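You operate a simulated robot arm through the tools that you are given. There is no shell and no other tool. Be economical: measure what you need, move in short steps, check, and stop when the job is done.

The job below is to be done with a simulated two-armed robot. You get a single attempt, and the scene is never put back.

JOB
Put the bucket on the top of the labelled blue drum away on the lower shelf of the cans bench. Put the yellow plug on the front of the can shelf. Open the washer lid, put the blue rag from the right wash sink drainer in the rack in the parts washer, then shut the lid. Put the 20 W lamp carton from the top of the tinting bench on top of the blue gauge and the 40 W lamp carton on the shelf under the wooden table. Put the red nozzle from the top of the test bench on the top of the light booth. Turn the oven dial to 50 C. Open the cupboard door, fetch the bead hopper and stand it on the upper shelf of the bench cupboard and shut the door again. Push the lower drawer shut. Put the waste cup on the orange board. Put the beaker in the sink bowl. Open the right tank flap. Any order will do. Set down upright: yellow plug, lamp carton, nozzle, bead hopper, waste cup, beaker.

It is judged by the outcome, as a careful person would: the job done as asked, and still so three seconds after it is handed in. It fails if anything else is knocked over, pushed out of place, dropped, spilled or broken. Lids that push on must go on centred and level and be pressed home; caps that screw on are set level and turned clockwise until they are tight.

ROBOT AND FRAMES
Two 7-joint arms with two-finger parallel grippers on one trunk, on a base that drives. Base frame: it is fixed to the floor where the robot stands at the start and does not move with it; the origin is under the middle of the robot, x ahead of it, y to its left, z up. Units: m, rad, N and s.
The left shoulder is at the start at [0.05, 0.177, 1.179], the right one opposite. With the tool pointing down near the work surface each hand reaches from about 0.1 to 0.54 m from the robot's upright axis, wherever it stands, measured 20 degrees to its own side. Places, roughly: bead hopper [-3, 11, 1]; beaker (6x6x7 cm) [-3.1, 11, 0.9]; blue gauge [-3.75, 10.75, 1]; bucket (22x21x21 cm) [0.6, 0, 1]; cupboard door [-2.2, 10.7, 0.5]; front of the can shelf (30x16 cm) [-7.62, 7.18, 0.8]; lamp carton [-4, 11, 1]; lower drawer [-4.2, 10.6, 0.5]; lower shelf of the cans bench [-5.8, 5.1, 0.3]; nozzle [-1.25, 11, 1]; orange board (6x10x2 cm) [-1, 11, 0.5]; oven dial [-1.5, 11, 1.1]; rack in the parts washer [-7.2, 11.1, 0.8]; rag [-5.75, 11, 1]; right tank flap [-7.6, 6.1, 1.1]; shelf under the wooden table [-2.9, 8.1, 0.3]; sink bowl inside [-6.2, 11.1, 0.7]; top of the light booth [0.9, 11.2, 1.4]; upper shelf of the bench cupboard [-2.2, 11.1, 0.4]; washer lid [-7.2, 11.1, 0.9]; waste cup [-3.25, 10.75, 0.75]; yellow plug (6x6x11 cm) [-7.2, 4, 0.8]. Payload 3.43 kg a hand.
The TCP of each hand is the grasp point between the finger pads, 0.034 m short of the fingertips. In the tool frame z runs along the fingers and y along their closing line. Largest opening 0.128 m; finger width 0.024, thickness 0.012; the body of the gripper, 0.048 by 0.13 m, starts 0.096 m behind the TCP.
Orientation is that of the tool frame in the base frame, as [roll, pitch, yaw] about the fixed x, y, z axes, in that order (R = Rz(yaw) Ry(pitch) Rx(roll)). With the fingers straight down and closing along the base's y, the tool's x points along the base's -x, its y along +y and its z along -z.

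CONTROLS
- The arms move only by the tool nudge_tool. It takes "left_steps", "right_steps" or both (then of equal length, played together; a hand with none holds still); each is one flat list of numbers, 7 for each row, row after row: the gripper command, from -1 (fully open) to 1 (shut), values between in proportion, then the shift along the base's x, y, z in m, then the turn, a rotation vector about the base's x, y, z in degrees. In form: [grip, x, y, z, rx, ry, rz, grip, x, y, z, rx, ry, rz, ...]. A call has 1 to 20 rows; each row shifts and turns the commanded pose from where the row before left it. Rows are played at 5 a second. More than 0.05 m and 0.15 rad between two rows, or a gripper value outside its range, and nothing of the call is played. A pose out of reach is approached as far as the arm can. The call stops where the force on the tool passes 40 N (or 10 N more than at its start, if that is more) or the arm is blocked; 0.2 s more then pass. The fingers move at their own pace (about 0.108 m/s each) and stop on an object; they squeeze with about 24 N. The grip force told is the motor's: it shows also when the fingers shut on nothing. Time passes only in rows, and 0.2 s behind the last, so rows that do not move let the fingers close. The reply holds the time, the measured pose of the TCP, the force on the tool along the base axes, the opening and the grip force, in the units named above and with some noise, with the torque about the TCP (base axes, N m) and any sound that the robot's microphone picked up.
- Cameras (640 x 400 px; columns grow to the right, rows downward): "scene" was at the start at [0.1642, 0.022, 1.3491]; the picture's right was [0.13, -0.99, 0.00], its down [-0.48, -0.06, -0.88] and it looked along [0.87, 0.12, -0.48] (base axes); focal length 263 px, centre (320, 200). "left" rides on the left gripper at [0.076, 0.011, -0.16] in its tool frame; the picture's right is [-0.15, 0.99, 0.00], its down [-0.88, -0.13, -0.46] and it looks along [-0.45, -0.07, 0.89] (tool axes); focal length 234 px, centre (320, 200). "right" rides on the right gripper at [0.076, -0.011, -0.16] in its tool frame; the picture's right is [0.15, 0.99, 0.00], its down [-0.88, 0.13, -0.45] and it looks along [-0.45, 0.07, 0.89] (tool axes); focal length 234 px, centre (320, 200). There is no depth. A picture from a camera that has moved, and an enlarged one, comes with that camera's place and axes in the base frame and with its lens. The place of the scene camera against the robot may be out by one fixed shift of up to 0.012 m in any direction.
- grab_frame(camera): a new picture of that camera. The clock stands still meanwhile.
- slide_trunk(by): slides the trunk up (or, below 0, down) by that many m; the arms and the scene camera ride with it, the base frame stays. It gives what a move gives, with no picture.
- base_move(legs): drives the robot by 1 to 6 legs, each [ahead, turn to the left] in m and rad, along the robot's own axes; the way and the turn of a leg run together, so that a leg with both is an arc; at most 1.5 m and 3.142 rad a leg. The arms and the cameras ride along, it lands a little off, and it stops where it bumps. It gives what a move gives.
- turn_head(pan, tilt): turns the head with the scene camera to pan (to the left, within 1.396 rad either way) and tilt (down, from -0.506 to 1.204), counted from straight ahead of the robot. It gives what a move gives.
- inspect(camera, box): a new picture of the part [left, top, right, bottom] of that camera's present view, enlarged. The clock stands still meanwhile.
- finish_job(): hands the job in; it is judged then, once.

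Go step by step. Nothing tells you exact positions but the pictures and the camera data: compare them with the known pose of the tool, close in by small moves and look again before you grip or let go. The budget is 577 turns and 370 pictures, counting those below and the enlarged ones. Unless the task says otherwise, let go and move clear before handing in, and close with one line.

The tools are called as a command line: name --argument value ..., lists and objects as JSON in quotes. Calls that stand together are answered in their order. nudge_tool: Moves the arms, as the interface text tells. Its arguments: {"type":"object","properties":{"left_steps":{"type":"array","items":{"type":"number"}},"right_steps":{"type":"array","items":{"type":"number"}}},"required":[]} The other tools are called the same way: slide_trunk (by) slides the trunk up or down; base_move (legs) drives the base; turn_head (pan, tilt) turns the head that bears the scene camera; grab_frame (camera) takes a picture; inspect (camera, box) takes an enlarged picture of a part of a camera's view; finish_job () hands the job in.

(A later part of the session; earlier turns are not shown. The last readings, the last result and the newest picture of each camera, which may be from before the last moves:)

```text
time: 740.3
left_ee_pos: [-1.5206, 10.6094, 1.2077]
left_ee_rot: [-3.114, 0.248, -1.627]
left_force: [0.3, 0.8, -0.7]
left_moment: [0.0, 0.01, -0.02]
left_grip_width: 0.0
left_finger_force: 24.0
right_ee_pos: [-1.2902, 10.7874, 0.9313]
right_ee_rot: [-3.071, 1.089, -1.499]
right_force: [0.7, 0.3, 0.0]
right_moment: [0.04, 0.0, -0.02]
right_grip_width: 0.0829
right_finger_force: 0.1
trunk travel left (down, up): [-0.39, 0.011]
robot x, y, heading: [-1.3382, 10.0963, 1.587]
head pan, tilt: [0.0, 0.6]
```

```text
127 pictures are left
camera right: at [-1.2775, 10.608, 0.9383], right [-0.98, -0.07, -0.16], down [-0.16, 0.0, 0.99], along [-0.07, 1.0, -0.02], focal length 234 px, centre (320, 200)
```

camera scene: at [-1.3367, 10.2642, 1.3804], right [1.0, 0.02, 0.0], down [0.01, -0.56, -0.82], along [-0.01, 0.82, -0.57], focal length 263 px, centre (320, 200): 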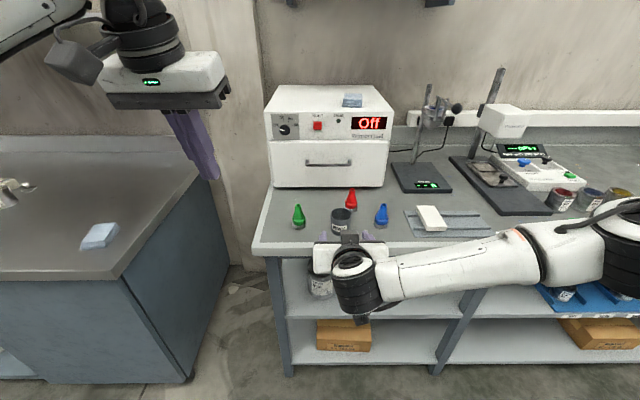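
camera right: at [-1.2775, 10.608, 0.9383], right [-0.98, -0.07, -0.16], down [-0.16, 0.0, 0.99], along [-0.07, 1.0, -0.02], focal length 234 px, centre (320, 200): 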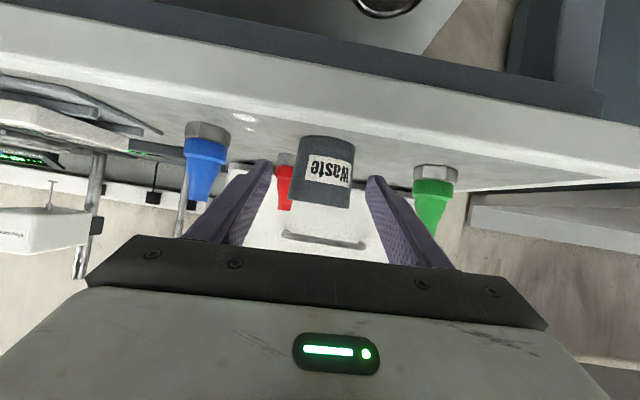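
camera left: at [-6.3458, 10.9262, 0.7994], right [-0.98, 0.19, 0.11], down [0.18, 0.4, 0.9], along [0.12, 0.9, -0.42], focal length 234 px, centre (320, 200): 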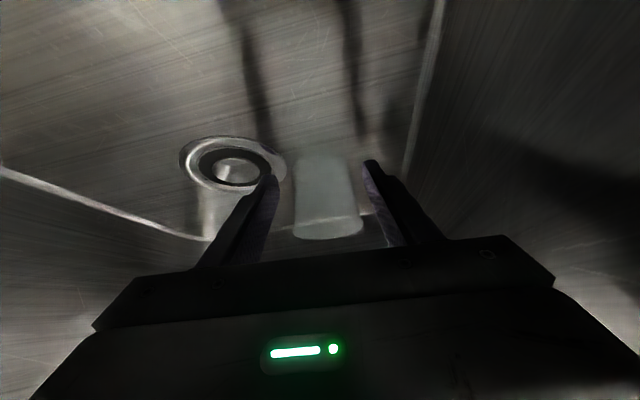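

nudge_tool --right_steps '[0.3, 0, 0, 0, 0, 0, 0, 1, 0, 0, 0, 0, 0, 0, 1, 0, 0, 0, 0, 0, 0, 1, 0, 0, 0.015, 0, 0, 0, 1, 0, 0, 0.03, 0, 0, 0, 1, 0, 0, 0.03, 0, 0, 0, 1, 0, -0.03, 0.02, 0, 0, 0, 1, 0, -0.03, 0, 0, 0, 0]'

grab_frame --camera "right"

```text
time: 742.1
left_ee_pos: [-1.5195, 10.6098, 1.2094]
left_ee_rot: [-3.115, 0.251, -1.627]
left_force: [-0.3, 0.1, 0.7]
left_moment: [-0.01, 0.03, -0.02]
left_grip_width: 0.0002
left_finger_force: 23.2
right_ee_pos: [-1.2899, 10.7245, 1.0308]
right_ee_rot: [-3.068, 1.087, -1.502]
right_force: [-0.3, -0.4, -0.3]
right_moment: [-0.02, 0.0, -0.02]
right_grip_width: 0.0466
right_finger_force: 23.9
trunk travel left (down, up): [-0.39, 0.011]
robot x, y, heading: [-1.3372, 10.0966, 1.593]
head pan, tilt: [0.0, 0.6]
```

```text
126 pictures are left
camera right: at [-1.2778, 10.5454, 1.0374], right [-0.98, -0.07, -0.16], down [-0.16, 0.0, 0.99], along [-0.07, 1.0, -0.02], focal length 234 px, centre (320, 200)
```

right: 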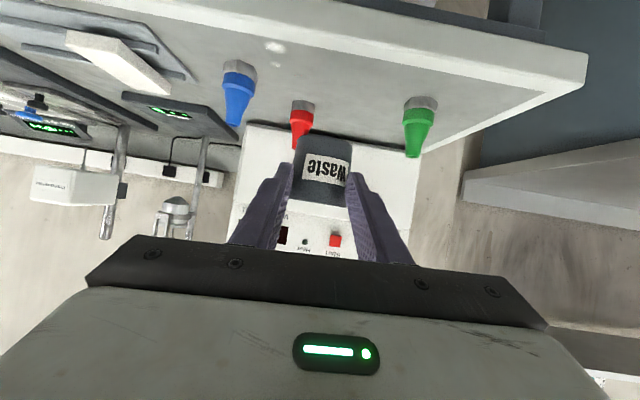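

Cup regripped. Backing, shifting right 0.16 m, and lowering the trunk to the shelf level.

base_move --legs '[[-0.25, 0], [0, -1.59], [0.17, 0], [0, 1.571]]'

slide_trunk --by -0.37

turn_head --pan 0 --tilt 0.4

grab_frame --camera "scene"

```text
time: 752.7
left_ee_pos: [-1.3481, 10.361, 1.2088]
left_ee_rot: [-3.113, 0.251, -1.618]
left_force: [-0.4, -0.3, -0.2]
left_moment: [0.02, 0.0, 0.02]
left_grip_width: 0.0002
left_finger_force: 24.0
right_ee_pos: [-1.1194, 10.4777, 1.0301]
right_ee_rot: [-3.068, 1.087, -1.493]
right_force: [-0.1, 0.0, -0.6]
right_moment: [0.02, -0.01, 0.02]
right_grip_width: 0.0455
right_finger_force: 23.7
trunk travel left (down, up): [-0.39, 0.011]
robot x, y, heading: [-1.1611, 9.8486, 1.595]
head pan, tilt: [0.0, 0.6]
```

```text
time: 756.3
left_ee_pos: [-1.3484, 10.3598, 0.8391]
left_ee_rot: [-3.113, 0.251, -1.62]
left_force: [0.5, 0.3, 0.8]
left_moment: [-0.01, -0.04, -0.03]
left_grip_width: 0.0
left_finger_force: 24.1
right_ee_pos: [-1.1202, 10.4768, 0.6593]
right_ee_rot: [-3.068, 1.087, -1.492]
right_force: [-0.3, 0.6, -0.3]
right_moment: [-0.04, -0.03, -0.01]
right_grip_width: 0.0452
right_finger_force: 24.2
trunk travel left (down, up): [-0.02, 0.381]
robot x, y, heading: [-1.1602, 9.8453, 1.595]
head pan, tilt: [0.0, 0.6]
```

```text
time: 757.0
left_ee_pos: [-1.3475, 10.3628, 0.8383]
left_ee_rot: [-3.113, 0.251, -1.619]
left_force: [-0.6, -0.1, 0.3]
left_moment: [0.02, 0.01, -0.01]
left_grip_width: 0.0
left_finger_force: 24.1
right_ee_pos: [-1.1197, 10.4773, 0.659]
right_ee_rot: [-3.067, 1.087, -1.493]
right_force: [0.3, 0.0, -1.0]
right_moment: [-0.06, 0.0, 0.02]
right_grip_width: 0.0449
right_finger_force: 23.9
trunk travel left (down, up): [-0.02, 0.381]
robot x, y, heading: [-1.1601, 9.8477, 1.598]
head pan, tilt: [0.0, 0.4]
```

```text
125 pictures are left
camera scene: at [-1.1621, 10.0212, 1.0286], right [1.0, 0.03, 0.0], down [0.01, -0.39, -0.92], along [-0.02, 0.92, -0.39], focal length 263 px, centre (320, 200)
```

scene: 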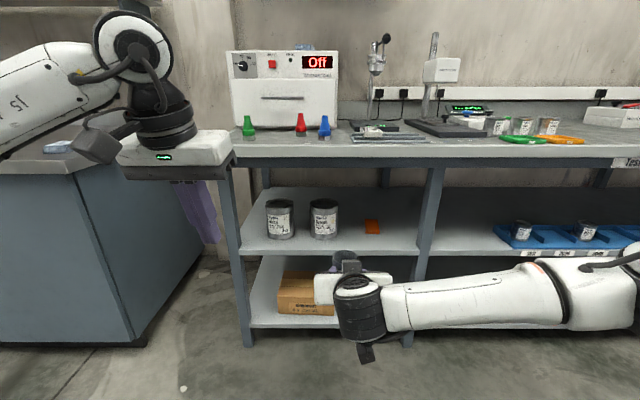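

The board spans x −1.02…−0.96, y 10.84…10.945, top z≈0.556; the shelf opening is 0.536–0.82. I align x first, then drive in.

nudge_tool --right_steps '[1, 0.032, 0, 0, 0, 0, 0, 1, 0.032, 0, 0, 0, 0, 0, 1, 0.032, 0, 0.005, 0, 0, 0, 1, 0.032, 0, 0.005, 0, 0, 0]'

base_move --legs '[[0.26, -0.02]]'

grab_frame --camera "scene"

grab_frame --camera "right"

```text
time: 758.0
left_ee_pos: [-1.3483, 10.3625, 0.8377]
left_ee_rot: [-3.113, 0.252, -1.621]
left_force: [-0.4, -0.1, 0.3]
left_moment: [-0.01, -0.01, -0.01]
left_grip_width: 0.0
left_finger_force: 24.3
right_ee_pos: [-0.9921, 10.4779, 0.6712]
right_ee_rot: [-3.068, 1.088, -1.49]
right_force: [0.0, 0.2, -0.2]
right_moment: [-0.04, -0.01, 0.0]
right_grip_width: 0.045
right_finger_force: 24.2
trunk travel left (down, up): [-0.02, 0.381]
robot x, y, heading: [-1.1629, 9.8508, 1.596]
head pan, tilt: [0.0, 0.4]
```

```text
time: 759.9
left_ee_pos: [-1.3439, 10.6239, 0.8381]
left_ee_rot: [-3.113, 0.252, -1.636]
left_force: [-0.4, 0.1, -0.1]
left_moment: [0.03, -0.01, -0.02]
left_grip_width: 0.0002
left_finger_force: 24.3
right_ee_pos: [-0.9871, 10.735, 0.6715]
right_ee_rot: [-3.068, 1.088, -1.508]
right_force: [-0.1, -0.1, -1.1]
right_moment: [-0.03, -0.01, 0.0]
right_grip_width: 0.0451
right_finger_force: 24.1
trunk travel left (down, up): [-0.02, 0.381]
robot x, y, heading: [-1.1675, 10.1084, 1.575]
head pan, tilt: [0.0, 0.4]
```

```text
124 pictures are left
camera scene: at [-1.1639, 10.2813, 1.0287], right [1.0, 0.01, 0.0], down [0.0, -0.39, -0.92], along [-0.01, 0.92, -0.39], focal length 263 px, centre (320, 200)
```

scene: 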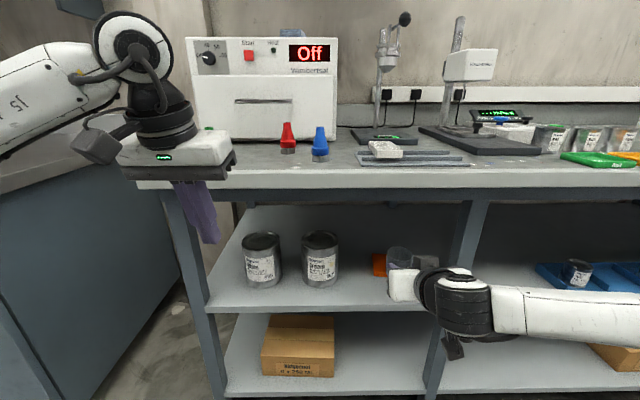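

```text
123 pictures are left
camera right: at [-0.9756, 10.5571, 0.6785], right [-0.98, -0.07, -0.16], down [-0.16, 0.01, 0.99], along [-0.06, 1.0, -0.02], focal length 234 px, centre (320, 200)
```

right: 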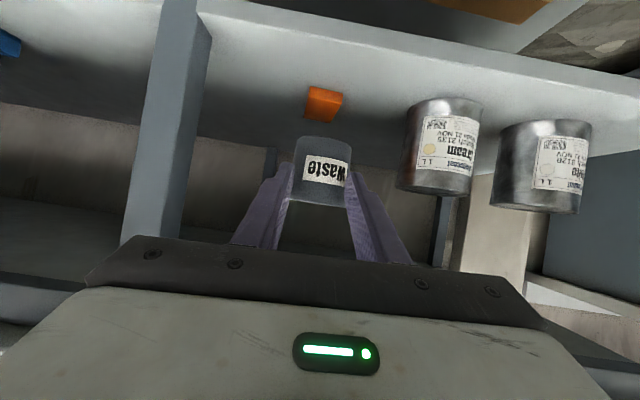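

nudge_tool --right_steps '[1, 0, 0.03, -0.006, 0, 0, 0, 1, 0, 0.03, -0.006, 0, 0, 0, 1, 0, 0.03, -0.006, 0, 0, 0, 1, 0, 0.03, -0.006, 0, 0, 0, 1, 0.002, 0.022, -0.006, 0, 0, 0]'

grab_frame --camera "right"

inspect --camera "scene" --box '[330, 180, 530, 330]'

```text
time: 761.1
left_ee_pos: [-1.3451, 10.6236, 0.8372]
left_ee_rot: [-3.113, 0.252, -1.635]
left_force: [0.2, -0.7, 0.5]
left_moment: [0.0, 0.0, 0.02]
left_grip_width: 0.0001
left_finger_force: 23.8
right_ee_pos: [-0.9848, 10.8779, 0.6399]
right_ee_rot: [-3.069, 1.088, -1.507]
right_force: [-0.3, 0.8, -1.0]
right_moment: [-0.02, 0.0, -0.02]
right_grip_width: 0.0002
right_finger_force: 23.7
trunk travel left (down, up): [-0.02, 0.381]
robot x, y, heading: [-1.1638, 10.1062, 1.582]
head pan, tilt: [0.0, 0.4]
```

```text
122 pictures are left
camera right: at [-0.9732, 10.7001, 0.6482], right [-0.98, -0.07, -0.16], down [-0.16, 0.0, 0.99], along [-0.06, 1.0, -0.02], focal length 234 px, centre (320, 200)
```

right: 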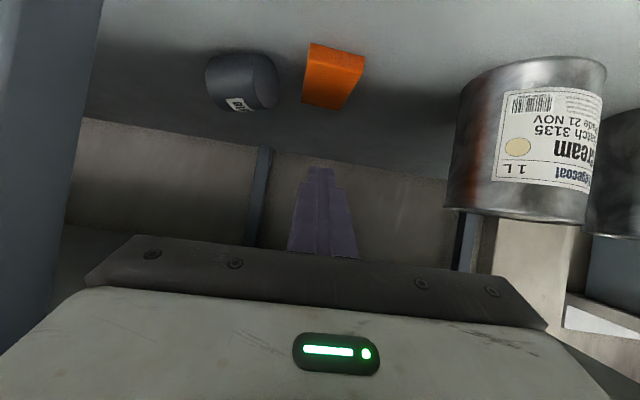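

```text
2.67 times, centred on (430, 255) of scene
camera zoom: at [-1.1639, 10.2813, 1.0287], right [1.0, 0.01, 0.0], down [0.0, -0.39, -0.92], along [-0.01, 0.92, -0.39], focal length 700 px, centre (27, 53)
```

zoom: 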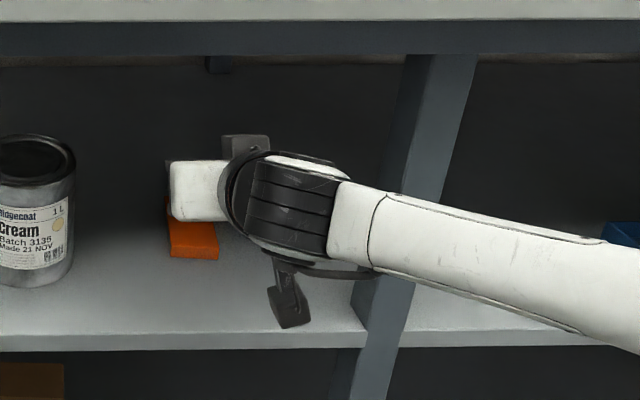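

The cup has slipped out of the fingers. I need to see how it lies.

inspect --camera "right" --box '[170, 20, 390, 170]'

```text
2.67 times, centred on (280, 95) of right
camera zoom: at [-0.9732, 10.7001, 0.6482], right [-0.98, -0.07, -0.16], down [-0.16, 0.0, 0.99], along [-0.06, 1.0, -0.02], focal length 624 px, centre (427, 480)
```

zoom: 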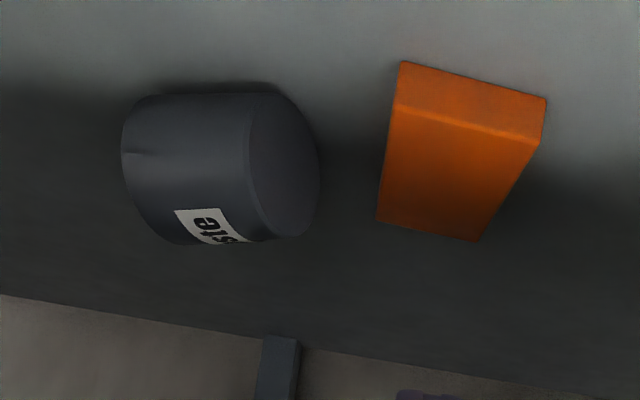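

The cup slid out and now lies on its side on the shelf at about (−0.91, 10.885), base toward −x. I'll withdraw the right hand and check the scene before recovering it with the left hand.

nudge_tool --right_steps '[1, 0, -0.03, 0.01, 0, 0, 0, 1, 0, -0.04, 0, 0, 0, 0, 1, 0, -0.045, 0, 0, 0, 0, 1, 0, -0.045, 0, 0, 0, 0, 1, 0.01, -0.045, 0, 0, 0, 0, 1, 0.02, -0.045, 0, 0, 0, 0]'

inspect --camera "scene" --box '[330, 180, 530, 330]'

```text
time: 762.5
left_ee_pos: [-1.3428, 10.6241, 0.8375]
left_ee_rot: [-3.114, 0.253, -1.638]
left_force: [0.3, 0.7, -0.9]
left_moment: [-0.03, 0.01, 0.04]
left_grip_width: 0.0
left_finger_force: 24.4
right_ee_pos: [-0.9606, 10.6311, 0.66]
right_ee_rot: [-3.07, 1.08, -1.513]
right_force: [0.5, 0.2, -0.3]
right_moment: [0.03, 0.03, 0.05]
right_grip_width: 0.0001
right_finger_force: 24.0
right hand out of reach, approached as far as the arm can: row 6
trunk travel left (down, up): [-0.02, 0.381]
robot x, y, heading: [-1.167, 10.1072, 1.581]
head pan, tilt: [0.0, 0.4]
```

```text
2.67 times, centred on (430, 255) of scene
camera zoom: at [-1.1631, 10.2813, 1.0286], right [1.0, 0.01, 0.0], down [0.0, -0.39, -0.92], along [-0.01, 0.92, -0.39], focal length 700 px, centre (27, 53)
```

zoom: 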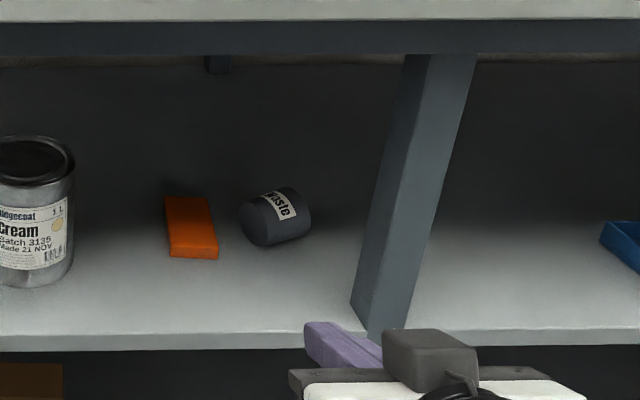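

The cup lies beside the board with its base to the front-left and rim to the back-right. I'll back off slightly, swing the right arm aside, and bring the left hand in low, pointing along the cup's axis.

base_move --legs '[[-0.12, 0]]'

nudge_tool --right_steps '[1, 0.03, 0, 0.01, 0, 0, 0, 1, 0.03, 0, 0.01, 0, 0, 0, 1, 0.03, 0, 0.01, 0, 0, 0, 1, 0.04, 0, 0.01, 0, 0, 0, 1, 0.04, 0, 0.01, 0, 0, 0, 1, 0.04, 0, 0, 0, 0, 0, 1, 0.04, 0, 0, 0, 0, 0, 1, 0.04, 0, 0, 0, 0, 0]' --left_steps '[0.2, 0.02, 0, -0.015, 8, 0, 0, 0.2, 0.02, 0.01, -0.015, 8, 0, 0, 0.1, 0.02, 0.015, -0.015, 8, 0, 0, 0, 0.02, 0.015, -0.015, 8, 0, 0, 0, 0.02, 0.015, -0.015, 8, 0, 0, 0, 0.02, 0.015, -0.015, 8, 0, 0, 0, 0.02, 0.01, -0.015, 8, 0, 0, 0, 0.02, 0.01, -0.02, 0, 0, 0]'

nudge_tool --left_steps '[0, 0.03, 0.005, -0.02, 0, 0, -8.5, 0, 0.03, 0.005, -0.02, 0, 0, -8.5, 0, 0.035, 0.005, -0.02, 0, 0, -8.5, 0, 0.035, 0, -0.02, 0, 0, -8.5, 0, 0.035, 0, -0.02, 0, 0, -8.5, 0, 0.03, 0, -0.01, 0, 0, -8.5]'

grab_frame --camera "scene"

grab_frame --camera "left"

```text
time: 763.7
left_ee_pos: [-1.3425, 10.506, 0.8372]
left_ee_rot: [-3.114, 0.252, -1.637]
left_force: [-0.2, 0.2, 0.1]
left_moment: [-0.02, 0.02, -0.01]
left_grip_width: 0.0
left_finger_force: 23.7
right_ee_pos: [-0.9596, 10.5122, 0.6604]
right_ee_rot: [-3.065, 1.083, -1.512]
right_force: [-0.1, -0.1, 0.5]
right_moment: [0.0, -0.01, -0.02]
right_grip_width: 0.0
right_finger_force: 23.9
trunk travel left (down, up): [-0.02, 0.381]
robot x, y, heading: [-1.165, 9.9925, 1.579]
head pan, tilt: [0.0, 0.4]
```

```text
time: 765.5
left_ee_pos: [-1.1837, 10.596, 0.7125]
left_ee_rot: [3.011, 1.225, -1.76]
left_force: [-0.1, -0.4, -0.4]
left_moment: [-0.02, -0.01, 0.0]
left_grip_width: 0.064
left_finger_force: 0.2
right_ee_pos: [-0.6675, 10.5126, 0.7117]
right_ee_rot: [-3.061, 1.083, -1.509]
right_force: [-0.6, -0.4, 0.0]
right_moment: [-0.07, -0.01, -0.01]
right_grip_width: 0.0
right_finger_force: 23.9
trunk travel left (down, up): [-0.02, 0.381]
robot x, y, heading: [-1.1663, 9.9887, 1.578]
head pan, tilt: [0.0, 0.4]
```

```text
time: 766.9
left_ee_pos: [-0.9878, 10.5573, 0.6321]
left_ee_rot: [-3.105, 1.139, -2.265]
left_force: [0.8, 1.1, 0.7]
left_moment: [-0.02, 0.04, -0.01]
left_grip_width: 0.0639
left_finger_force: 0.1
left hand out of reach, approached as far as the arm can: row 2, 3, 4, 5
right_ee_pos: [-0.6689, 10.5138, 0.7108]
right_ee_rot: [-3.067, 1.082, -1.512]
right_force: [0.3, -0.8, 0.7]
right_moment: [0.03, 0.0, -0.01]
right_grip_width: 0.0
right_finger_force: 24.1
trunk travel left (down, up): [-0.02, 0.381]
robot x, y, heading: [-1.164, 9.9892, 1.58]
head pan, tilt: [0.0, 0.4]
```

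```text
118 pictures are left
camera scene: at [-1.1627, 10.163, 1.0285], right [1.0, 0.01, 0.0], down [0.0, -0.39, -0.92], along [-0.01, 0.92, -0.39], focal length 263 px, centre (320, 200)
```

scene: 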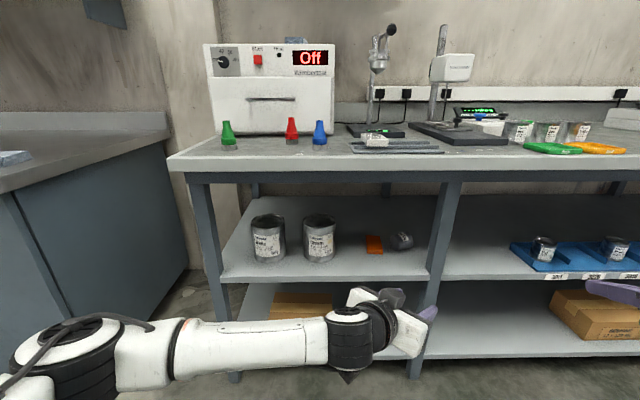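

```text
117 pictures are left
camera left: at [-1.1164, 10.433, 0.6309], right [-0.7, 0.71, 0.12], down [0.06, -0.11, 0.99], along [0.71, 0.7, 0.04], focal length 234 px, centre (320, 200)
```

left: 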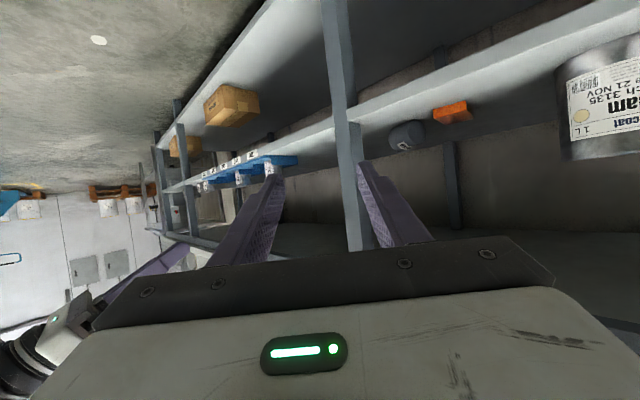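

Combining views, the cup centre is near (−0.89, 10.945, 0.535) with the shelf at z≈0.51. I drive in part way, then extend the left arm to a pre-grasp.

base_move --legs '[[0.16, 0]]'

nudge_tool --left_steps '[-0.4, 0.006, 0.035, -0.008, 0, 0, 0, -0.4, 0.006, 0.035, -0.009, 0, 0, 0, -0.4, 0.006, 0.035, -0.009, 0, 0, 0, -0.4, 0.006, 0.03, -0.009, 0, 0, 0]'

grab_frame --camera "left"

grab_frame --camera "scene"

```text
time: 768.3
left_ee_pos: [-0.9909, 10.7154, 0.634]
left_ee_rot: [-3.11, 1.138, -2.272]
left_force: [0.6, -0.2, 0.3]
left_moment: [-0.02, 0.0, 0.0]
left_grip_width: 0.0637
left_finger_force: 0.0
right_ee_pos: [-0.6703, 10.6721, 0.7113]
right_ee_rot: [-3.067, 1.082, -1.508]
right_force: [-0.2, 0.4, -0.2]
right_moment: [-0.01, 0.0, -0.02]
right_grip_width: 0.0
right_finger_force: 24.0
trunk travel left (down, up): [-0.02, 0.381]
robot x, y, heading: [-1.1673, 10.1522, 1.583]
head pan, tilt: [0.0, 0.4]
```

```text
time: 769.3
left_ee_pos: [-0.9644, 10.8496, 0.6008]
left_ee_rot: [-3.124, 1.141, -2.286]
left_force: [-0.1, 0.6, -0.3]
left_moment: [0.0, -0.04, -0.04]
left_grip_width: 0.0897
left_finger_force: 0.0
right_ee_pos: [-0.6712, 10.6739, 0.7113]
right_ee_rot: [-3.065, 1.082, -1.509]
right_force: [-0.9, 0.5, 0.5]
right_moment: [0.0, -0.03, 0.01]
right_grip_width: 0.0
right_finger_force: 24.0
trunk travel left (down, up): [-0.02, 0.381]
robot x, y, heading: [-1.1656, 10.1484, 1.582]
head pan, tilt: [0.0, 0.4]
```

```text
116 pictures are left
camera left: at [-1.0933, 10.7263, 0.5984], right [-0.7, 0.71, 0.13], down [0.06, -0.12, 0.99], along [0.72, 0.7, 0.04], focal length 234 px, centre (320, 200)
```

left: 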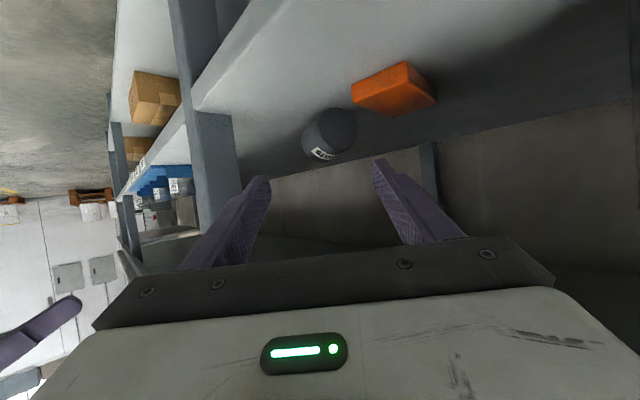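

```text
115 pictures are left
camera scene: at [-1.1645, 10.3207, 1.0287], right [1.0, 0.01, 0.0], down [0.0, -0.39, -0.92], along [-0.01, 0.92, -0.39], focal length 263 px, centre (320, 200)
```

scene: 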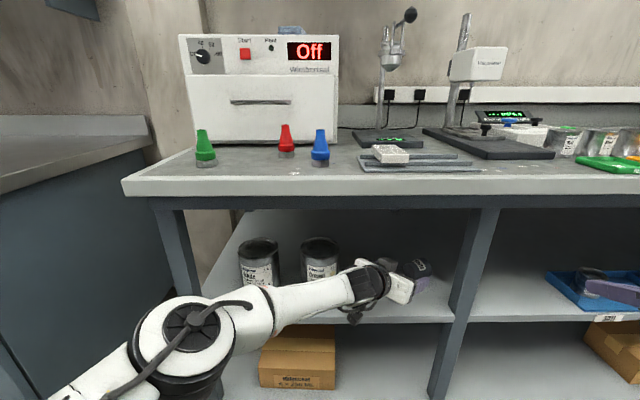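

nudge_tool --left_steps '[-0.4, 0.016, 0.024, -0.014, 0, 0, 0, -0.4, 0.016, 0.024, -0.015, 0, 0, 0, -0.4, 0.017, 0.024, -0.015, 0, 0, 0, -0.4, 0.017, 0.025, -0.013, 0, 0, 0]'

grab_frame --camera "left"

inspect --camera "scene" --box '[330, 220, 490, 340]'

```text
time: 770.5
left_ee_pos: [-0.985, 10.8737, 0.5921]
left_ee_rot: [3.138, 1.142, -2.255]
left_force: [-1.2, -0.6, -0.4]
left_moment: [0.02, -0.03, -0.02]
left_grip_width: 0.0895
left_finger_force: 0.0
left hand out of reach, approached as far as the arm can: row 1, 2, 3, 4
right_ee_pos: [-0.6707, 10.6728, 0.7103]
right_ee_rot: [-3.065, 1.082, -1.508]
right_force: [-0.6, 0.6, 0.4]
right_moment: [-0.01, -0.01, -0.01]
right_grip_width: 0.0001
right_finger_force: 24.0
trunk travel left (down, up): [-0.02, 0.381]
robot x, y, heading: [-1.163, 10.1478, 1.584]
head pan, tilt: [0.0, 0.4]
stopped in row 4 (left hand): the arm was blocked; the commanded pose is now the measured one
```

```text
114 pictures are left
camera left: at [-1.1071, 10.7431, 0.5888], right [-0.73, 0.67, 0.13], down [0.07, -0.12, 0.99], along [0.68, 0.73, 0.04], focal length 234 px, centre (320, 200)
```

left: 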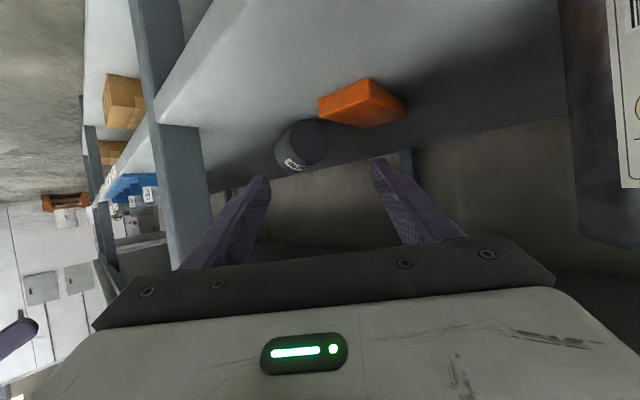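

```text
3.33 times, centred on (410, 280) of scene
camera zoom: at [-1.1645, 10.3209, 1.0286], right [1.0, 0.01, 0.0], down [0.0, -0.39, -0.92], along [-0.01, 0.92, -0.39], focal length 876 px, centre (20, -67)
```

zoom: 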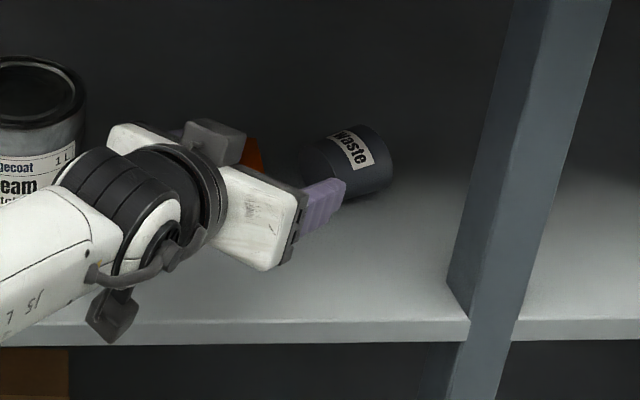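

The arm is at its limit. I retract a little, turn the base slightly right and move forward.

nudge_tool --left_steps '[-0.4, -0.02, -0.025, 0.012, 0, 0, 0, -0.4, -0.02, -0.025, 0.012, 0, 0, 0]'

base_move --legs '[[0, -0.12], [0.1, 0]]'

grab_frame --camera "left"

inspect --camera "scene" --box '[250, 180, 490, 360]'

```text
time: 771.1
left_ee_pos: [-0.9938, 10.8474, 0.5925]
left_ee_rot: [-3.129, 1.116, -2.252]
left_force: [0.3, -0.5, 0.2]
left_moment: [-0.02, 0.03, 0.05]
left_grip_width: 0.0898
left_finger_force: 0.0
left hand out of reach, approached as far as the arm can: row 1, 2
right_ee_pos: [-0.672, 10.6735, 0.7113]
right_ee_rot: [-3.065, 1.083, -1.508]
right_force: [0.3, -1.4, 0.3]
right_moment: [0.02, 0.06, 0.03]
right_grip_width: 0.0002
right_finger_force: 23.7
trunk travel left (down, up): [-0.02, 0.381]
robot x, y, heading: [-1.1675, 10.146, 1.583]
head pan, tilt: [0.0, 0.4]
```

```text
time: 772.8
left_ee_pos: [-0.8985, 10.9209, 0.5926]
left_ee_rot: [-3.137, 1.116, -2.38]
left_force: [-0.5, 1.0, -1.0]
left_moment: [-0.03, -0.03, -0.01]
left_grip_width: 0.0895
left_finger_force: 0.0
right_ee_pos: [-0.5991, 10.7064, 0.7101]
right_ee_rot: [-3.066, 1.083, -1.632]
right_force: [-0.6, -0.7, -0.1]
right_moment: [-0.01, -0.02, 0.0]
right_grip_width: 0.0
right_finger_force: 23.9
trunk travel left (down, up): [-0.02, 0.381]
robot x, y, heading: [-1.1568, 10.2451, 1.457]
head pan, tilt: [0.0, 0.4]
```

```text
112 pictures are left
camera left: at [-1.0365, 10.8076, 0.5945], right [-0.63, 0.76, 0.13], down [0.07, -0.11, 0.99], along [0.77, 0.64, 0.01], focal length 234 px, centre (320, 200)
```

left: 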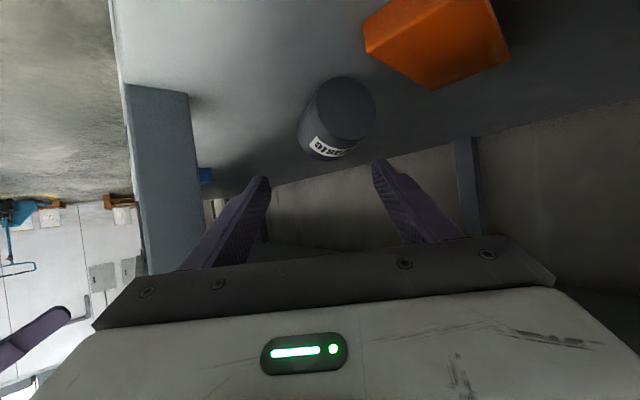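

```text
2.22 times, centred on (370, 270) of scene
camera zoom: at [-1.1333, 10.4187, 1.0287], right [0.99, -0.11, 0.0], down [-0.04, -0.39, -0.92], along [0.1, 0.92, -0.39], focal length 584 px, centre (209, 44)
```

zoom: 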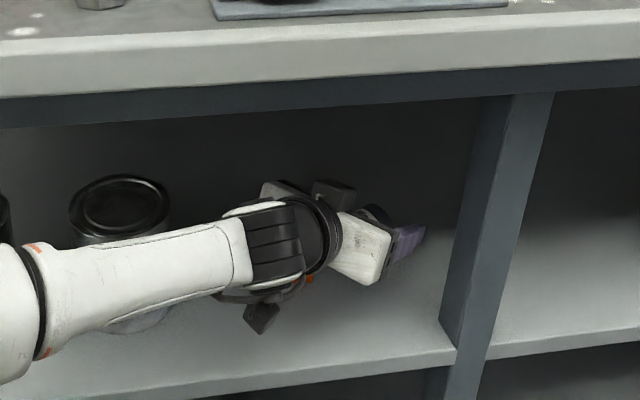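

The cup lies between the fingers now. Lowering onto it and closing.

nudge_tool --left_steps '[-0.4, -0.002, 0.008, -0.018, 0, 0, 0, -0.4, -0.002, 0.008, -0.018, 0, 0, 0, -0.4, 0, 0.005, -0.013, 0, 0, 0]'

grab_frame --camera "left"

```text
time: 773.8
left_ee_pos: [-0.9283, 10.9641, 0.5582]
left_ee_rot: [3.124, 1.135, -2.363]
left_force: [-0.7, -0.4, 0.4]
left_moment: [-0.01, 0.04, 0.02]
left_grip_width: 0.0895
left_finger_force: 0.0
left hand out of reach, approached as far as the arm can: row 3
right_ee_pos: [-0.6, 10.708, 0.7111]
right_ee_rot: [-3.065, 1.082, -1.63]
right_force: [0.4, -0.8, -0.2]
right_moment: [0.01, -0.01, 0.01]
right_grip_width: 0.0
right_finger_force: 23.5
trunk travel left (down, up): [-0.02, 0.381]
robot x, y, heading: [-1.1555, 10.2483, 1.458]
head pan, tilt: [0.0, 0.4]
stopped in row 3 (left hand): the arm was blocked; the commanded pose is now the measured one
```

```text
110 pictures are left
camera left: at [-1.0622, 10.8462, 0.5575], right [-0.66, 0.74, 0.14], down [0.07, -0.13, 0.99], along [0.75, 0.66, 0.03], focal length 234 px, centre (320, 200)
```

left: 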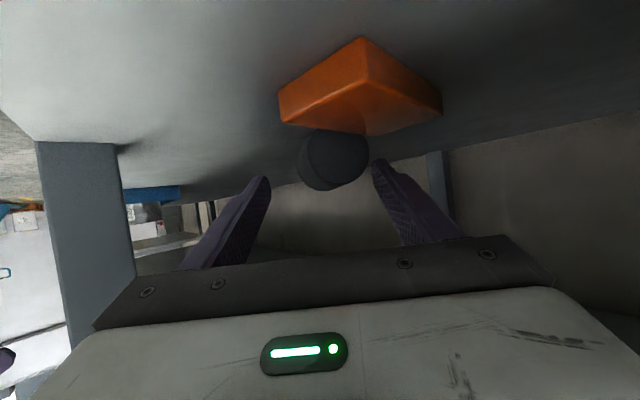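

nudge_tool --left_steps '[-0.2, 0, 0, -0.004, 0, 0, 0, 0.3, 0, 0, -0.003, 0, 0, 0, 1, 0, 0, 0, 0, 0, 0, 1, 0, 0, 0, 0, 0, 0]'

grab_frame --camera "left"

```text
time: 774.8
left_ee_pos: [-0.9438, 10.9752, 0.5576]
left_ee_rot: [3.099, 1.14, -2.364]
left_force: [-0.3, -0.2, -1.0]
left_moment: [0.03, -0.01, 0.07]
left_grip_width: 0.0001
left_finger_force: 25.3
right_ee_pos: [-0.5988, 10.707, 0.7114]
right_ee_rot: [-3.063, 1.082, -1.633]
right_force: [0.2, -0.6, -0.5]
right_moment: [0.01, 0.0, 0.01]
right_grip_width: 0.0
right_finger_force: 24.1
trunk travel left (down, up): [-0.02, 0.381]
robot x, y, heading: [-1.1546, 10.2473, 1.461]
head pan, tilt: [0.0, 0.4]
```

```text
109 pictures are left
camera left: at [-1.0747, 10.8555, 0.5546], right [-0.68, 0.72, 0.15], down [0.08, -0.13, 0.99], along [0.73, 0.68, 0.04], focal length 234 px, centre (320, 200)
```

left: 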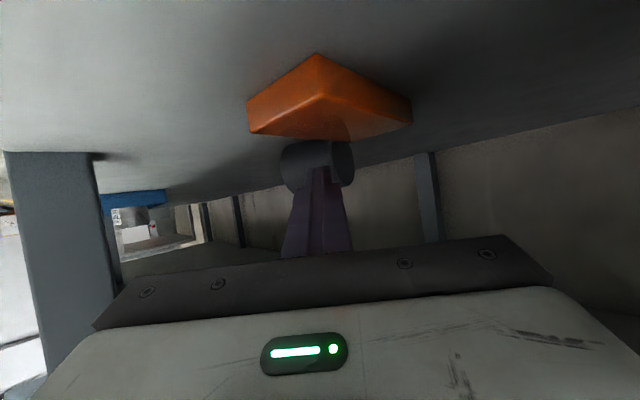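

Missed; the arm is at an awkward limit. I'll retract the left hand and see how the cup lies now.

nudge_tool --left_steps '[1, -0.01, -0.03, 0.02, 0, 0, 0, 1, -0.01, -0.04, 0.02, 0, 0, 0, 1, -0.01, -0.045, 0.01, 0, 0, 0, 1, -0.01, -0.045, 0, 0, 0, 4, 1, -0.01, -0.045, 0, 0, 0, 4, 1, -0.01, -0.045, 0, 0, 0, 4]'

inspect --camera "scene" --box '[270, 180, 470, 330]'

```text
time: 776.2
left_ee_pos: [-0.9449, 10.974, 0.5512]
left_ee_rot: [3.109, 1.132, -2.356]
left_force: [-0.3, -0.2, -0.5]
left_moment: [0.01, 0.0, 0.01]
left_grip_width: 0.0
left_finger_force: 23.8
left hand out of reach, approached as far as the arm can: row 1, 2, 3, 4, 5, 6
right_ee_pos: [-0.6001, 10.7069, 0.7109]
right_ee_rot: [-3.064, 1.083, -1.631]
right_force: [0.9, 0.2, 0.9]
right_moment: [0.03, 0.01, 0.06]
right_grip_width: 0.0
right_finger_force: 23.9
trunk travel left (down, up): [-0.02, 0.381]
robot x, y, heading: [-1.1535, 10.2488, 1.458]
head pan, tilt: [0.0, 0.4]
```

```text
2.67 times, centred on (370, 255) of scene
camera zoom: at [-1.1334, 10.4189, 1.0287], right [0.99, -0.11, 0.0], down [-0.04, -0.39, -0.92], along [0.1, 0.92, -0.39], focal length 700 px, centre (187, 53)
```

zoom: 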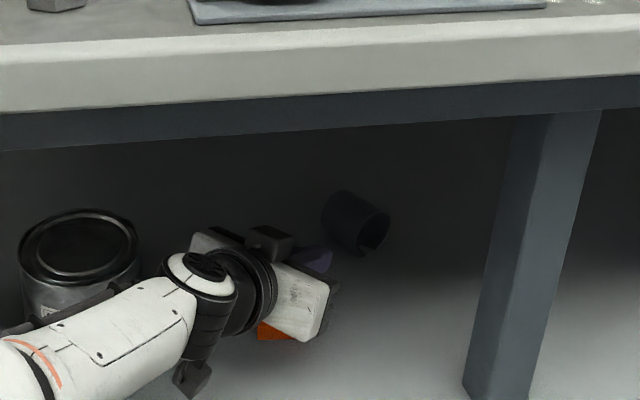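

The cup rolled a little further back; its opening now faces front-right. The arm is stuck at its limit, so I'll back the base out.

base_move --legs '[[-0.3, 0]]'

nudge_tool --left_steps '[1, -0.01, 0, 0.02, 0, 0, 8, 1, -0.02, 0, 0.02, 0, 0, 8, 1, -0.02, 0, 0.02, 0, 0, 8, 1, -0.03, 0, 0.02, 0, 0, 8, 1, -0.03, 0, 0.02, 0, 0, 8, 1, -0.03, -0.02, 0.02, 0, 0, 5, 1, -0.03, -0.02, 0.02, -8, 0, 0, 1, -0.03, -0.02, 0.02, -8, 0, 0]'

base_move --legs '[[0, 0.11]]'

inspect --camera "scene" --box '[270, 160, 470, 310]'

```text
time: 778.3
left_ee_pos: [-0.9777, 10.6801, 0.548]
left_ee_rot: [3.112, 1.13, -2.352]
left_force: [0.5, -0.5, -0.1]
left_moment: [-0.05, 0.01, 0.02]
left_grip_width: 0.0
left_finger_force: 24.3
right_ee_pos: [-0.6325, 10.4125, 0.7106]
right_ee_rot: [-3.064, 1.082, -1.632]
right_force: [-0.3, -0.1, -0.6]
right_moment: [0.0, -0.01, 0.03]
right_grip_width: 0.0001
right_finger_force: 24.2
trunk travel left (down, up): [-0.02, 0.381]
robot x, y, heading: [-1.1902, 9.9594, 1.458]
head pan, tilt: [0.0, 0.4]
```

```text
time: 780.1
left_ee_pos: [-1.1779, 10.6181, 0.6886]
left_ee_rot: [3.111, 0.849, -1.57]
left_force: [0.4, -0.1, -0.4]
left_moment: [0.01, 0.0, 0.04]
left_grip_width: 0.0
left_finger_force: 24.4
left hand out of reach, approached as far as the arm can: row 1
right_ee_pos: [-0.6332, 10.4135, 0.7108]
right_ee_rot: [-3.064, 1.082, -1.632]
right_force: [0.0, 0.2, -0.7]
right_moment: [-0.01, 0.0, -0.01]
right_grip_width: 0.0
right_finger_force: 23.6
trunk travel left (down, up): [-0.02, 0.381]
robot x, y, heading: [-1.1877, 9.9544, 1.453]
head pan, tilt: [0.0, 0.4]
```

```text
time: 781.0
left_ee_pos: [-1.2496, 10.6167, 0.6884]
left_ee_rot: [3.112, 0.85, -1.458]
left_force: [-0.2, 0.3, 0.7]
left_moment: [-0.02, -0.04, 0.0]
left_grip_width: 0.0
left_finger_force: 24.3
right_ee_pos: [-0.6856, 10.4704, 0.7106]
right_ee_rot: [-3.065, 1.083, -1.523]
right_force: [-0.3, -0.8, 0.1]
right_moment: [0.01, -0.01, 0.0]
right_grip_width: 0.0
right_finger_force: 24.5
trunk travel left (down, up): [-0.02, 0.381]
robot x, y, heading: [-1.1915, 9.9567, 1.567]
head pan, tilt: [0.0, 0.4]
```

```text
2.67 times, centred on (370, 235) of scene
camera zoom: at [-1.1843, 10.1259, 1.0286], right [1.0, -0.01, 0.0], down [0.0, -0.39, -0.92], along [0.0, 0.92, -0.39], focal length 700 px, centre (187, 107)
```

zoom: 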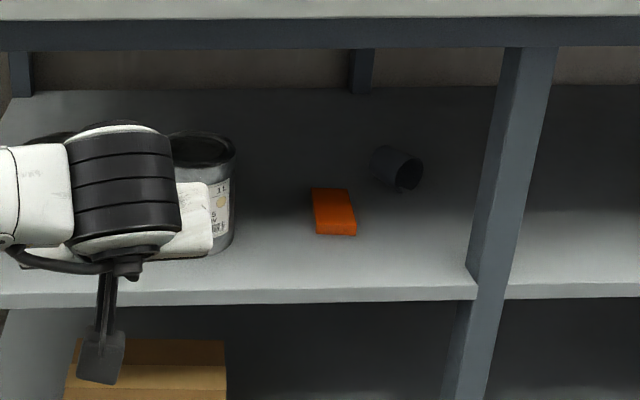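

The board is unmoved; the cup lies at about (−0.867, 11.04) with its rim toward front-right. That suits the right hand coming in right of the leg, pinching the cup's wall at the rim, and then turning it upright. I fold the left arm and reposition.

nudge_tool --left_steps '[1, -0.01, -0.03, 0.02, -8, 0, 0, 1, -0.01, -0.03, 0.02, -8, 0, 0, 1, -0.01, -0.03, 0.02, -8, 0, 0, 1, -0.01, -0.03, 0.02, -8, 0, 0, 1, -0.01, -0.03, 0.02, -8, 0, 0, 1, -0.02, -0.03, 0.02, -6, 0, 0, 1, -0.02, -0.03, 0.02, 0, 0, 0, 1, -0.02, -0.02, 0.02, 0, 0, 0]' --right_steps '[1, -0.04, 0.015, -0.01, 6.5, 0, 0, 1, -0.04, 0.015, -0.01, 6.5, 0, 0, 1, -0.04, 0.015, -0.01, 0, 0, 0, 1, -0.04, 0.015, -0.01, 0, 0, 0, 1, -0.04, 0.015, -0.01, 0, 0, 0, 1, -0.04, 0.015, -0.01, 0, 0, 0, 1, -0.04, 0.015, -0.01, 0, 0, 0, 1, -0.03, 0.015, 0, 0, 0, 0]'

base_move --legs '[[0, -1.571], [0.5, 0], [0, 2.02]]'

turn_head --pan -0.1 --tilt 0.35

grab_frame --camera "scene"

```text
time: 782.8
left_ee_pos: [-1.3604, 10.3864, 0.8496]
left_ee_rot: [3.03, 0.049, -1.499]
left_force: [0.3, -0.3, 0.4]
left_moment: [0.0, -0.02, 0.01]
left_grip_width: 0.0001
left_finger_force: 24.1
right_ee_pos: [-0.8913, 10.5488, 0.6771]
right_ee_rot: [-2.949, 1.216, -1.322]
right_force: [-0.2, -0.4, 0.0]
right_moment: [0.01, -0.01, 0.01]
right_grip_width: 0.0001
right_finger_force: 24.6
right hand out of reach, approached as far as the arm can: row 2, 6, 7, 8
trunk travel left (down, up): [-0.02, 0.381]
robot x, y, heading: [-1.1906, 9.9523, 1.568]
head pan, tilt: [0.0, 0.4]
```

```text
time: 794.5
left_ee_pos: [-1.027, 10.2595, 0.851]
left_ee_rot: [3.031, 0.05, -1.054]
left_force: [1.6, -1.0, 0.5]
left_moment: [0.02, -0.01, 0.03]
left_grip_width: 0.0002
left_finger_force: 23.7
right_ee_pos: [-0.6737, 10.6065, 0.6766]
right_ee_rot: [-2.947, 1.215, -0.876]
right_force: [0.2, 1.1, -0.3]
right_moment: [-0.01, 0.03, -0.01]
right_grip_width: 0.0
right_finger_force: 24.2
trunk travel left (down, up): [-0.02, 0.381]
robot x, y, heading: [-0.6877, 9.9398, 2.007]
head pan, tilt: [0.0, 0.4]
```

```text
time: 795.1
left_ee_pos: [-1.0274, 10.2582, 0.8504]
left_ee_rot: [3.033, 0.05, -1.053]
left_force: [-0.3, 0.0, 0.4]
left_moment: [0.02, -0.03, 0.0]
left_grip_width: 0.0
left_finger_force: 23.9
right_ee_pos: [-0.6742, 10.6065, 0.6762]
right_ee_rot: [-2.946, 1.214, -0.877]
right_force: [0.2, -0.2, 0.7]
right_moment: [0.0, 0.01, -0.02]
right_grip_width: 0.0
right_finger_force: 23.7
trunk travel left (down, up): [-0.02, 0.381]
robot x, y, heading: [-0.6908, 9.9407, 2.01]
head pan, tilt: [-0.099, 0.351]
```

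```text
106 pictures are left
camera scene: at [-0.7428, 10.102, 1.0332], right [0.94, 0.33, 0.0], down [0.11, -0.32, -0.94], along [-0.31, 0.89, -0.34], focal length 263 px, centre (320, 200)
```

scene: 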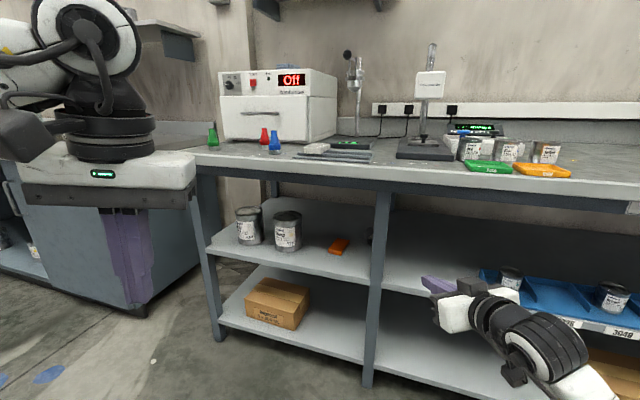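

nudge_tool --right_steps '[0, 0, 0, 0, 0, 0, -6, -0.3, 0, 0, 0, 0, 0, -6]'

base_move --legs '[[0.24, 0]]'

grab_frame --camera "right"

```text
time: 795.8
left_ee_pos: [-1.0282, 10.2578, 0.85]
left_ee_rot: [3.031, 0.05, -1.053]
left_force: [-0.3, 0.0, -0.6]
left_moment: [0.0, -0.06, 0.0]
left_grip_width: 0.0
left_finger_force: 24.3
right_ee_pos: [-0.6732, 10.607, 0.6763]
right_ee_rot: [-2.947, 1.215, -0.877]
right_force: [-0.6, 1.0, -0.4]
right_moment: [0.03, -0.02, -0.02]
right_grip_width: 0.0832
right_finger_force: 0.0
right hand out of reach, approached as far as the arm can: row 1, 2
trunk travel left (down, up): [-0.02, 0.381]
robot x, y, heading: [-0.6877, 9.9423, 2.012]
head pan, tilt: [-0.099, 0.351]
```

```text
time: 797.5
left_ee_pos: [-1.124, 10.46, 0.8501]
left_ee_rot: [3.033, 0.05, -1.054]
left_force: [0.3, -0.6, 0.1]
left_moment: [0.0, 0.02, -0.04]
left_grip_width: 0.0001
left_finger_force: 23.9
right_ee_pos: [-0.7691, 10.8046, 0.6741]
right_ee_rot: [-2.956, 1.206, -0.88]
right_force: [0.8, -0.4, 0.0]
right_moment: [0.0, 0.03, 0.02]
right_grip_width: 0.0831
right_finger_force: 0.1
trunk travel left (down, up): [-0.02, 0.381]
robot x, y, heading: [-0.7796, 10.1392, 2.006]
head pan, tilt: [-0.099, 0.351]
stopped in leg 1: the force on the tool passed its limit at 121 N (the readings are from after the stop); the commanded pose is now the measured one
```

```text
105 pictures are left
camera right: at [-0.6703, 10.6556, 0.6611], right [-0.82, -0.53, -0.2], down [-0.11, -0.2, 0.97], along [-0.56, 0.82, 0.1], focal length 234 px, centre (320, 200)
```

right: 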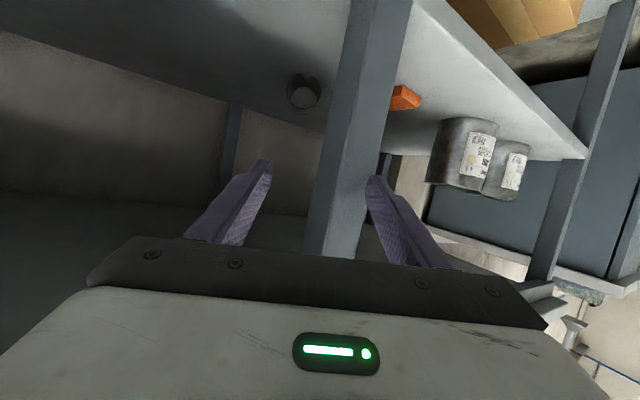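

My fingers straddled the bench leg. I back off, shift the base 8 cm right, and come in again on a more slanted line past the leg.

base_move --legs '[[-0.3, 0], [0, -1.571], [0.085, 0], [0, 1.6], [0.26, 0]]'

grab_frame --camera "right"

grab_frame --camera "scene"

```text
time: 809.4
left_ee_pos: [-1.0481, 10.4447, 0.8494]
left_ee_rot: [3.03, 0.048, -1.017]
left_force: [-0.7, -0.2, 0.3]
left_moment: [-0.03, -0.03, -0.03]
left_grip_width: 0.0
left_finger_force: 23.8
right_ee_pos: [-0.7061, 10.7991, 0.6756]
right_ee_rot: [-2.958, 1.207, -0.847]
right_force: [0.0, -0.8, 0.3]
right_moment: [0.02, 0.02, 0.01]
right_grip_width: 0.0832
right_finger_force: 0.0
trunk travel left (down, up): [-0.02, 0.381]
robot x, y, heading: [-0.6951, 10.134, 2.045]
head pan, tilt: [-0.099, 0.351]
```

```text
104 pictures are left
camera right: at [-0.6024, 10.6546, 0.6612], right [-0.81, -0.56, -0.2], down [-0.1, -0.2, 0.97], along [-0.58, 0.81, 0.1], focal length 234 px, centre (320, 200)
```

right: 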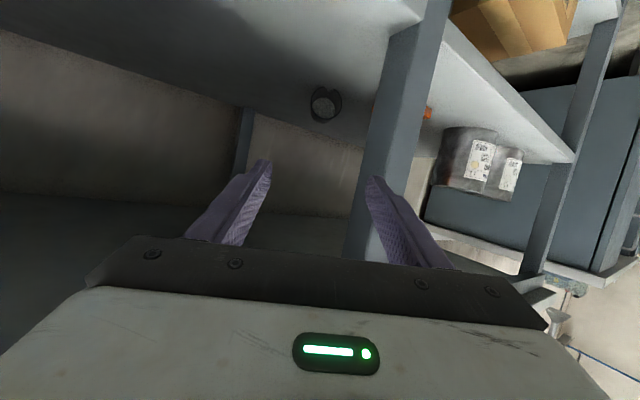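

```text
103 pictures are left
camera scene: at [-0.757, 10.2966, 1.0332], right [0.93, 0.37, 0.0], down [0.13, -0.32, -0.94], along [-0.34, 0.87, -0.34], focal length 263 px, centre (320, 200)
```

scene: 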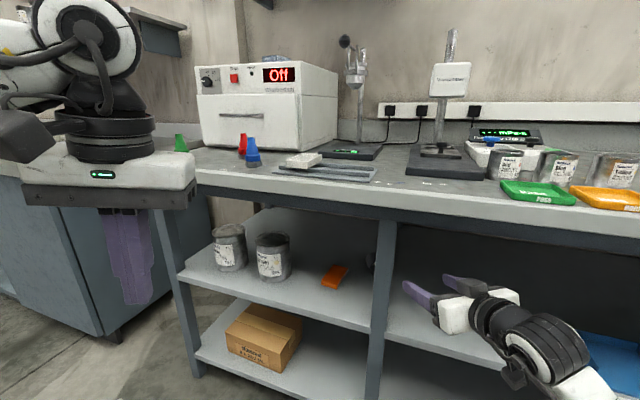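

base_move --legs '[[-0.25, 0], [0, -1.571], [0.13, 0], [0, 1.721], [0.2, 0]]'

grab_frame --camera "right"

```text
time: 821.2
left_ee_pos: [-0.9882, 10.3779, 0.8505]
left_ee_rot: [3.032, 0.048, -0.841]
left_force: [-0.1, -0.9, -0.2]
left_moment: [-0.01, 0.0, -0.02]
left_grip_width: 0.0
left_finger_force: 23.9
right_ee_pos: [-0.7152, 10.787, 0.6758]
right_ee_rot: [-2.959, 1.207, -0.667]
right_force: [-0.4, 0.0, -1.0]
right_moment: [-0.02, 0.0, 0.02]
right_grip_width: 0.0831
right_finger_force: 0.0
trunk travel left (down, up): [-0.02, 0.381]
robot x, y, heading: [-0.5887, 10.1389, 2.22]
head pan, tilt: [-0.099, 0.351]
```

```text
102 pictures are left
camera right: at [-0.588, 10.6638, 0.6612], right [-0.69, -0.69, -0.2], down [-0.07, -0.22, 0.97], along [-0.72, 0.69, 0.1], focal length 234 px, centre (320, 200)
```

right: 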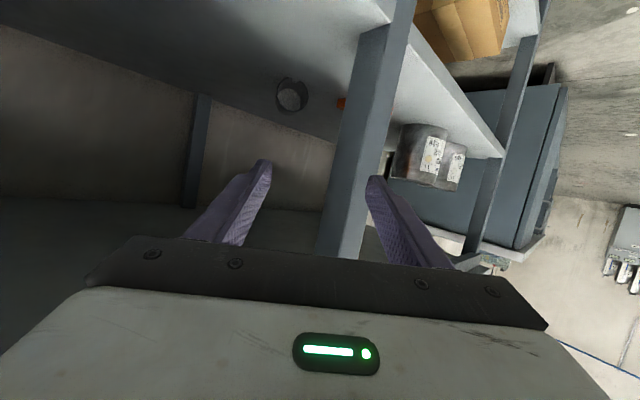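

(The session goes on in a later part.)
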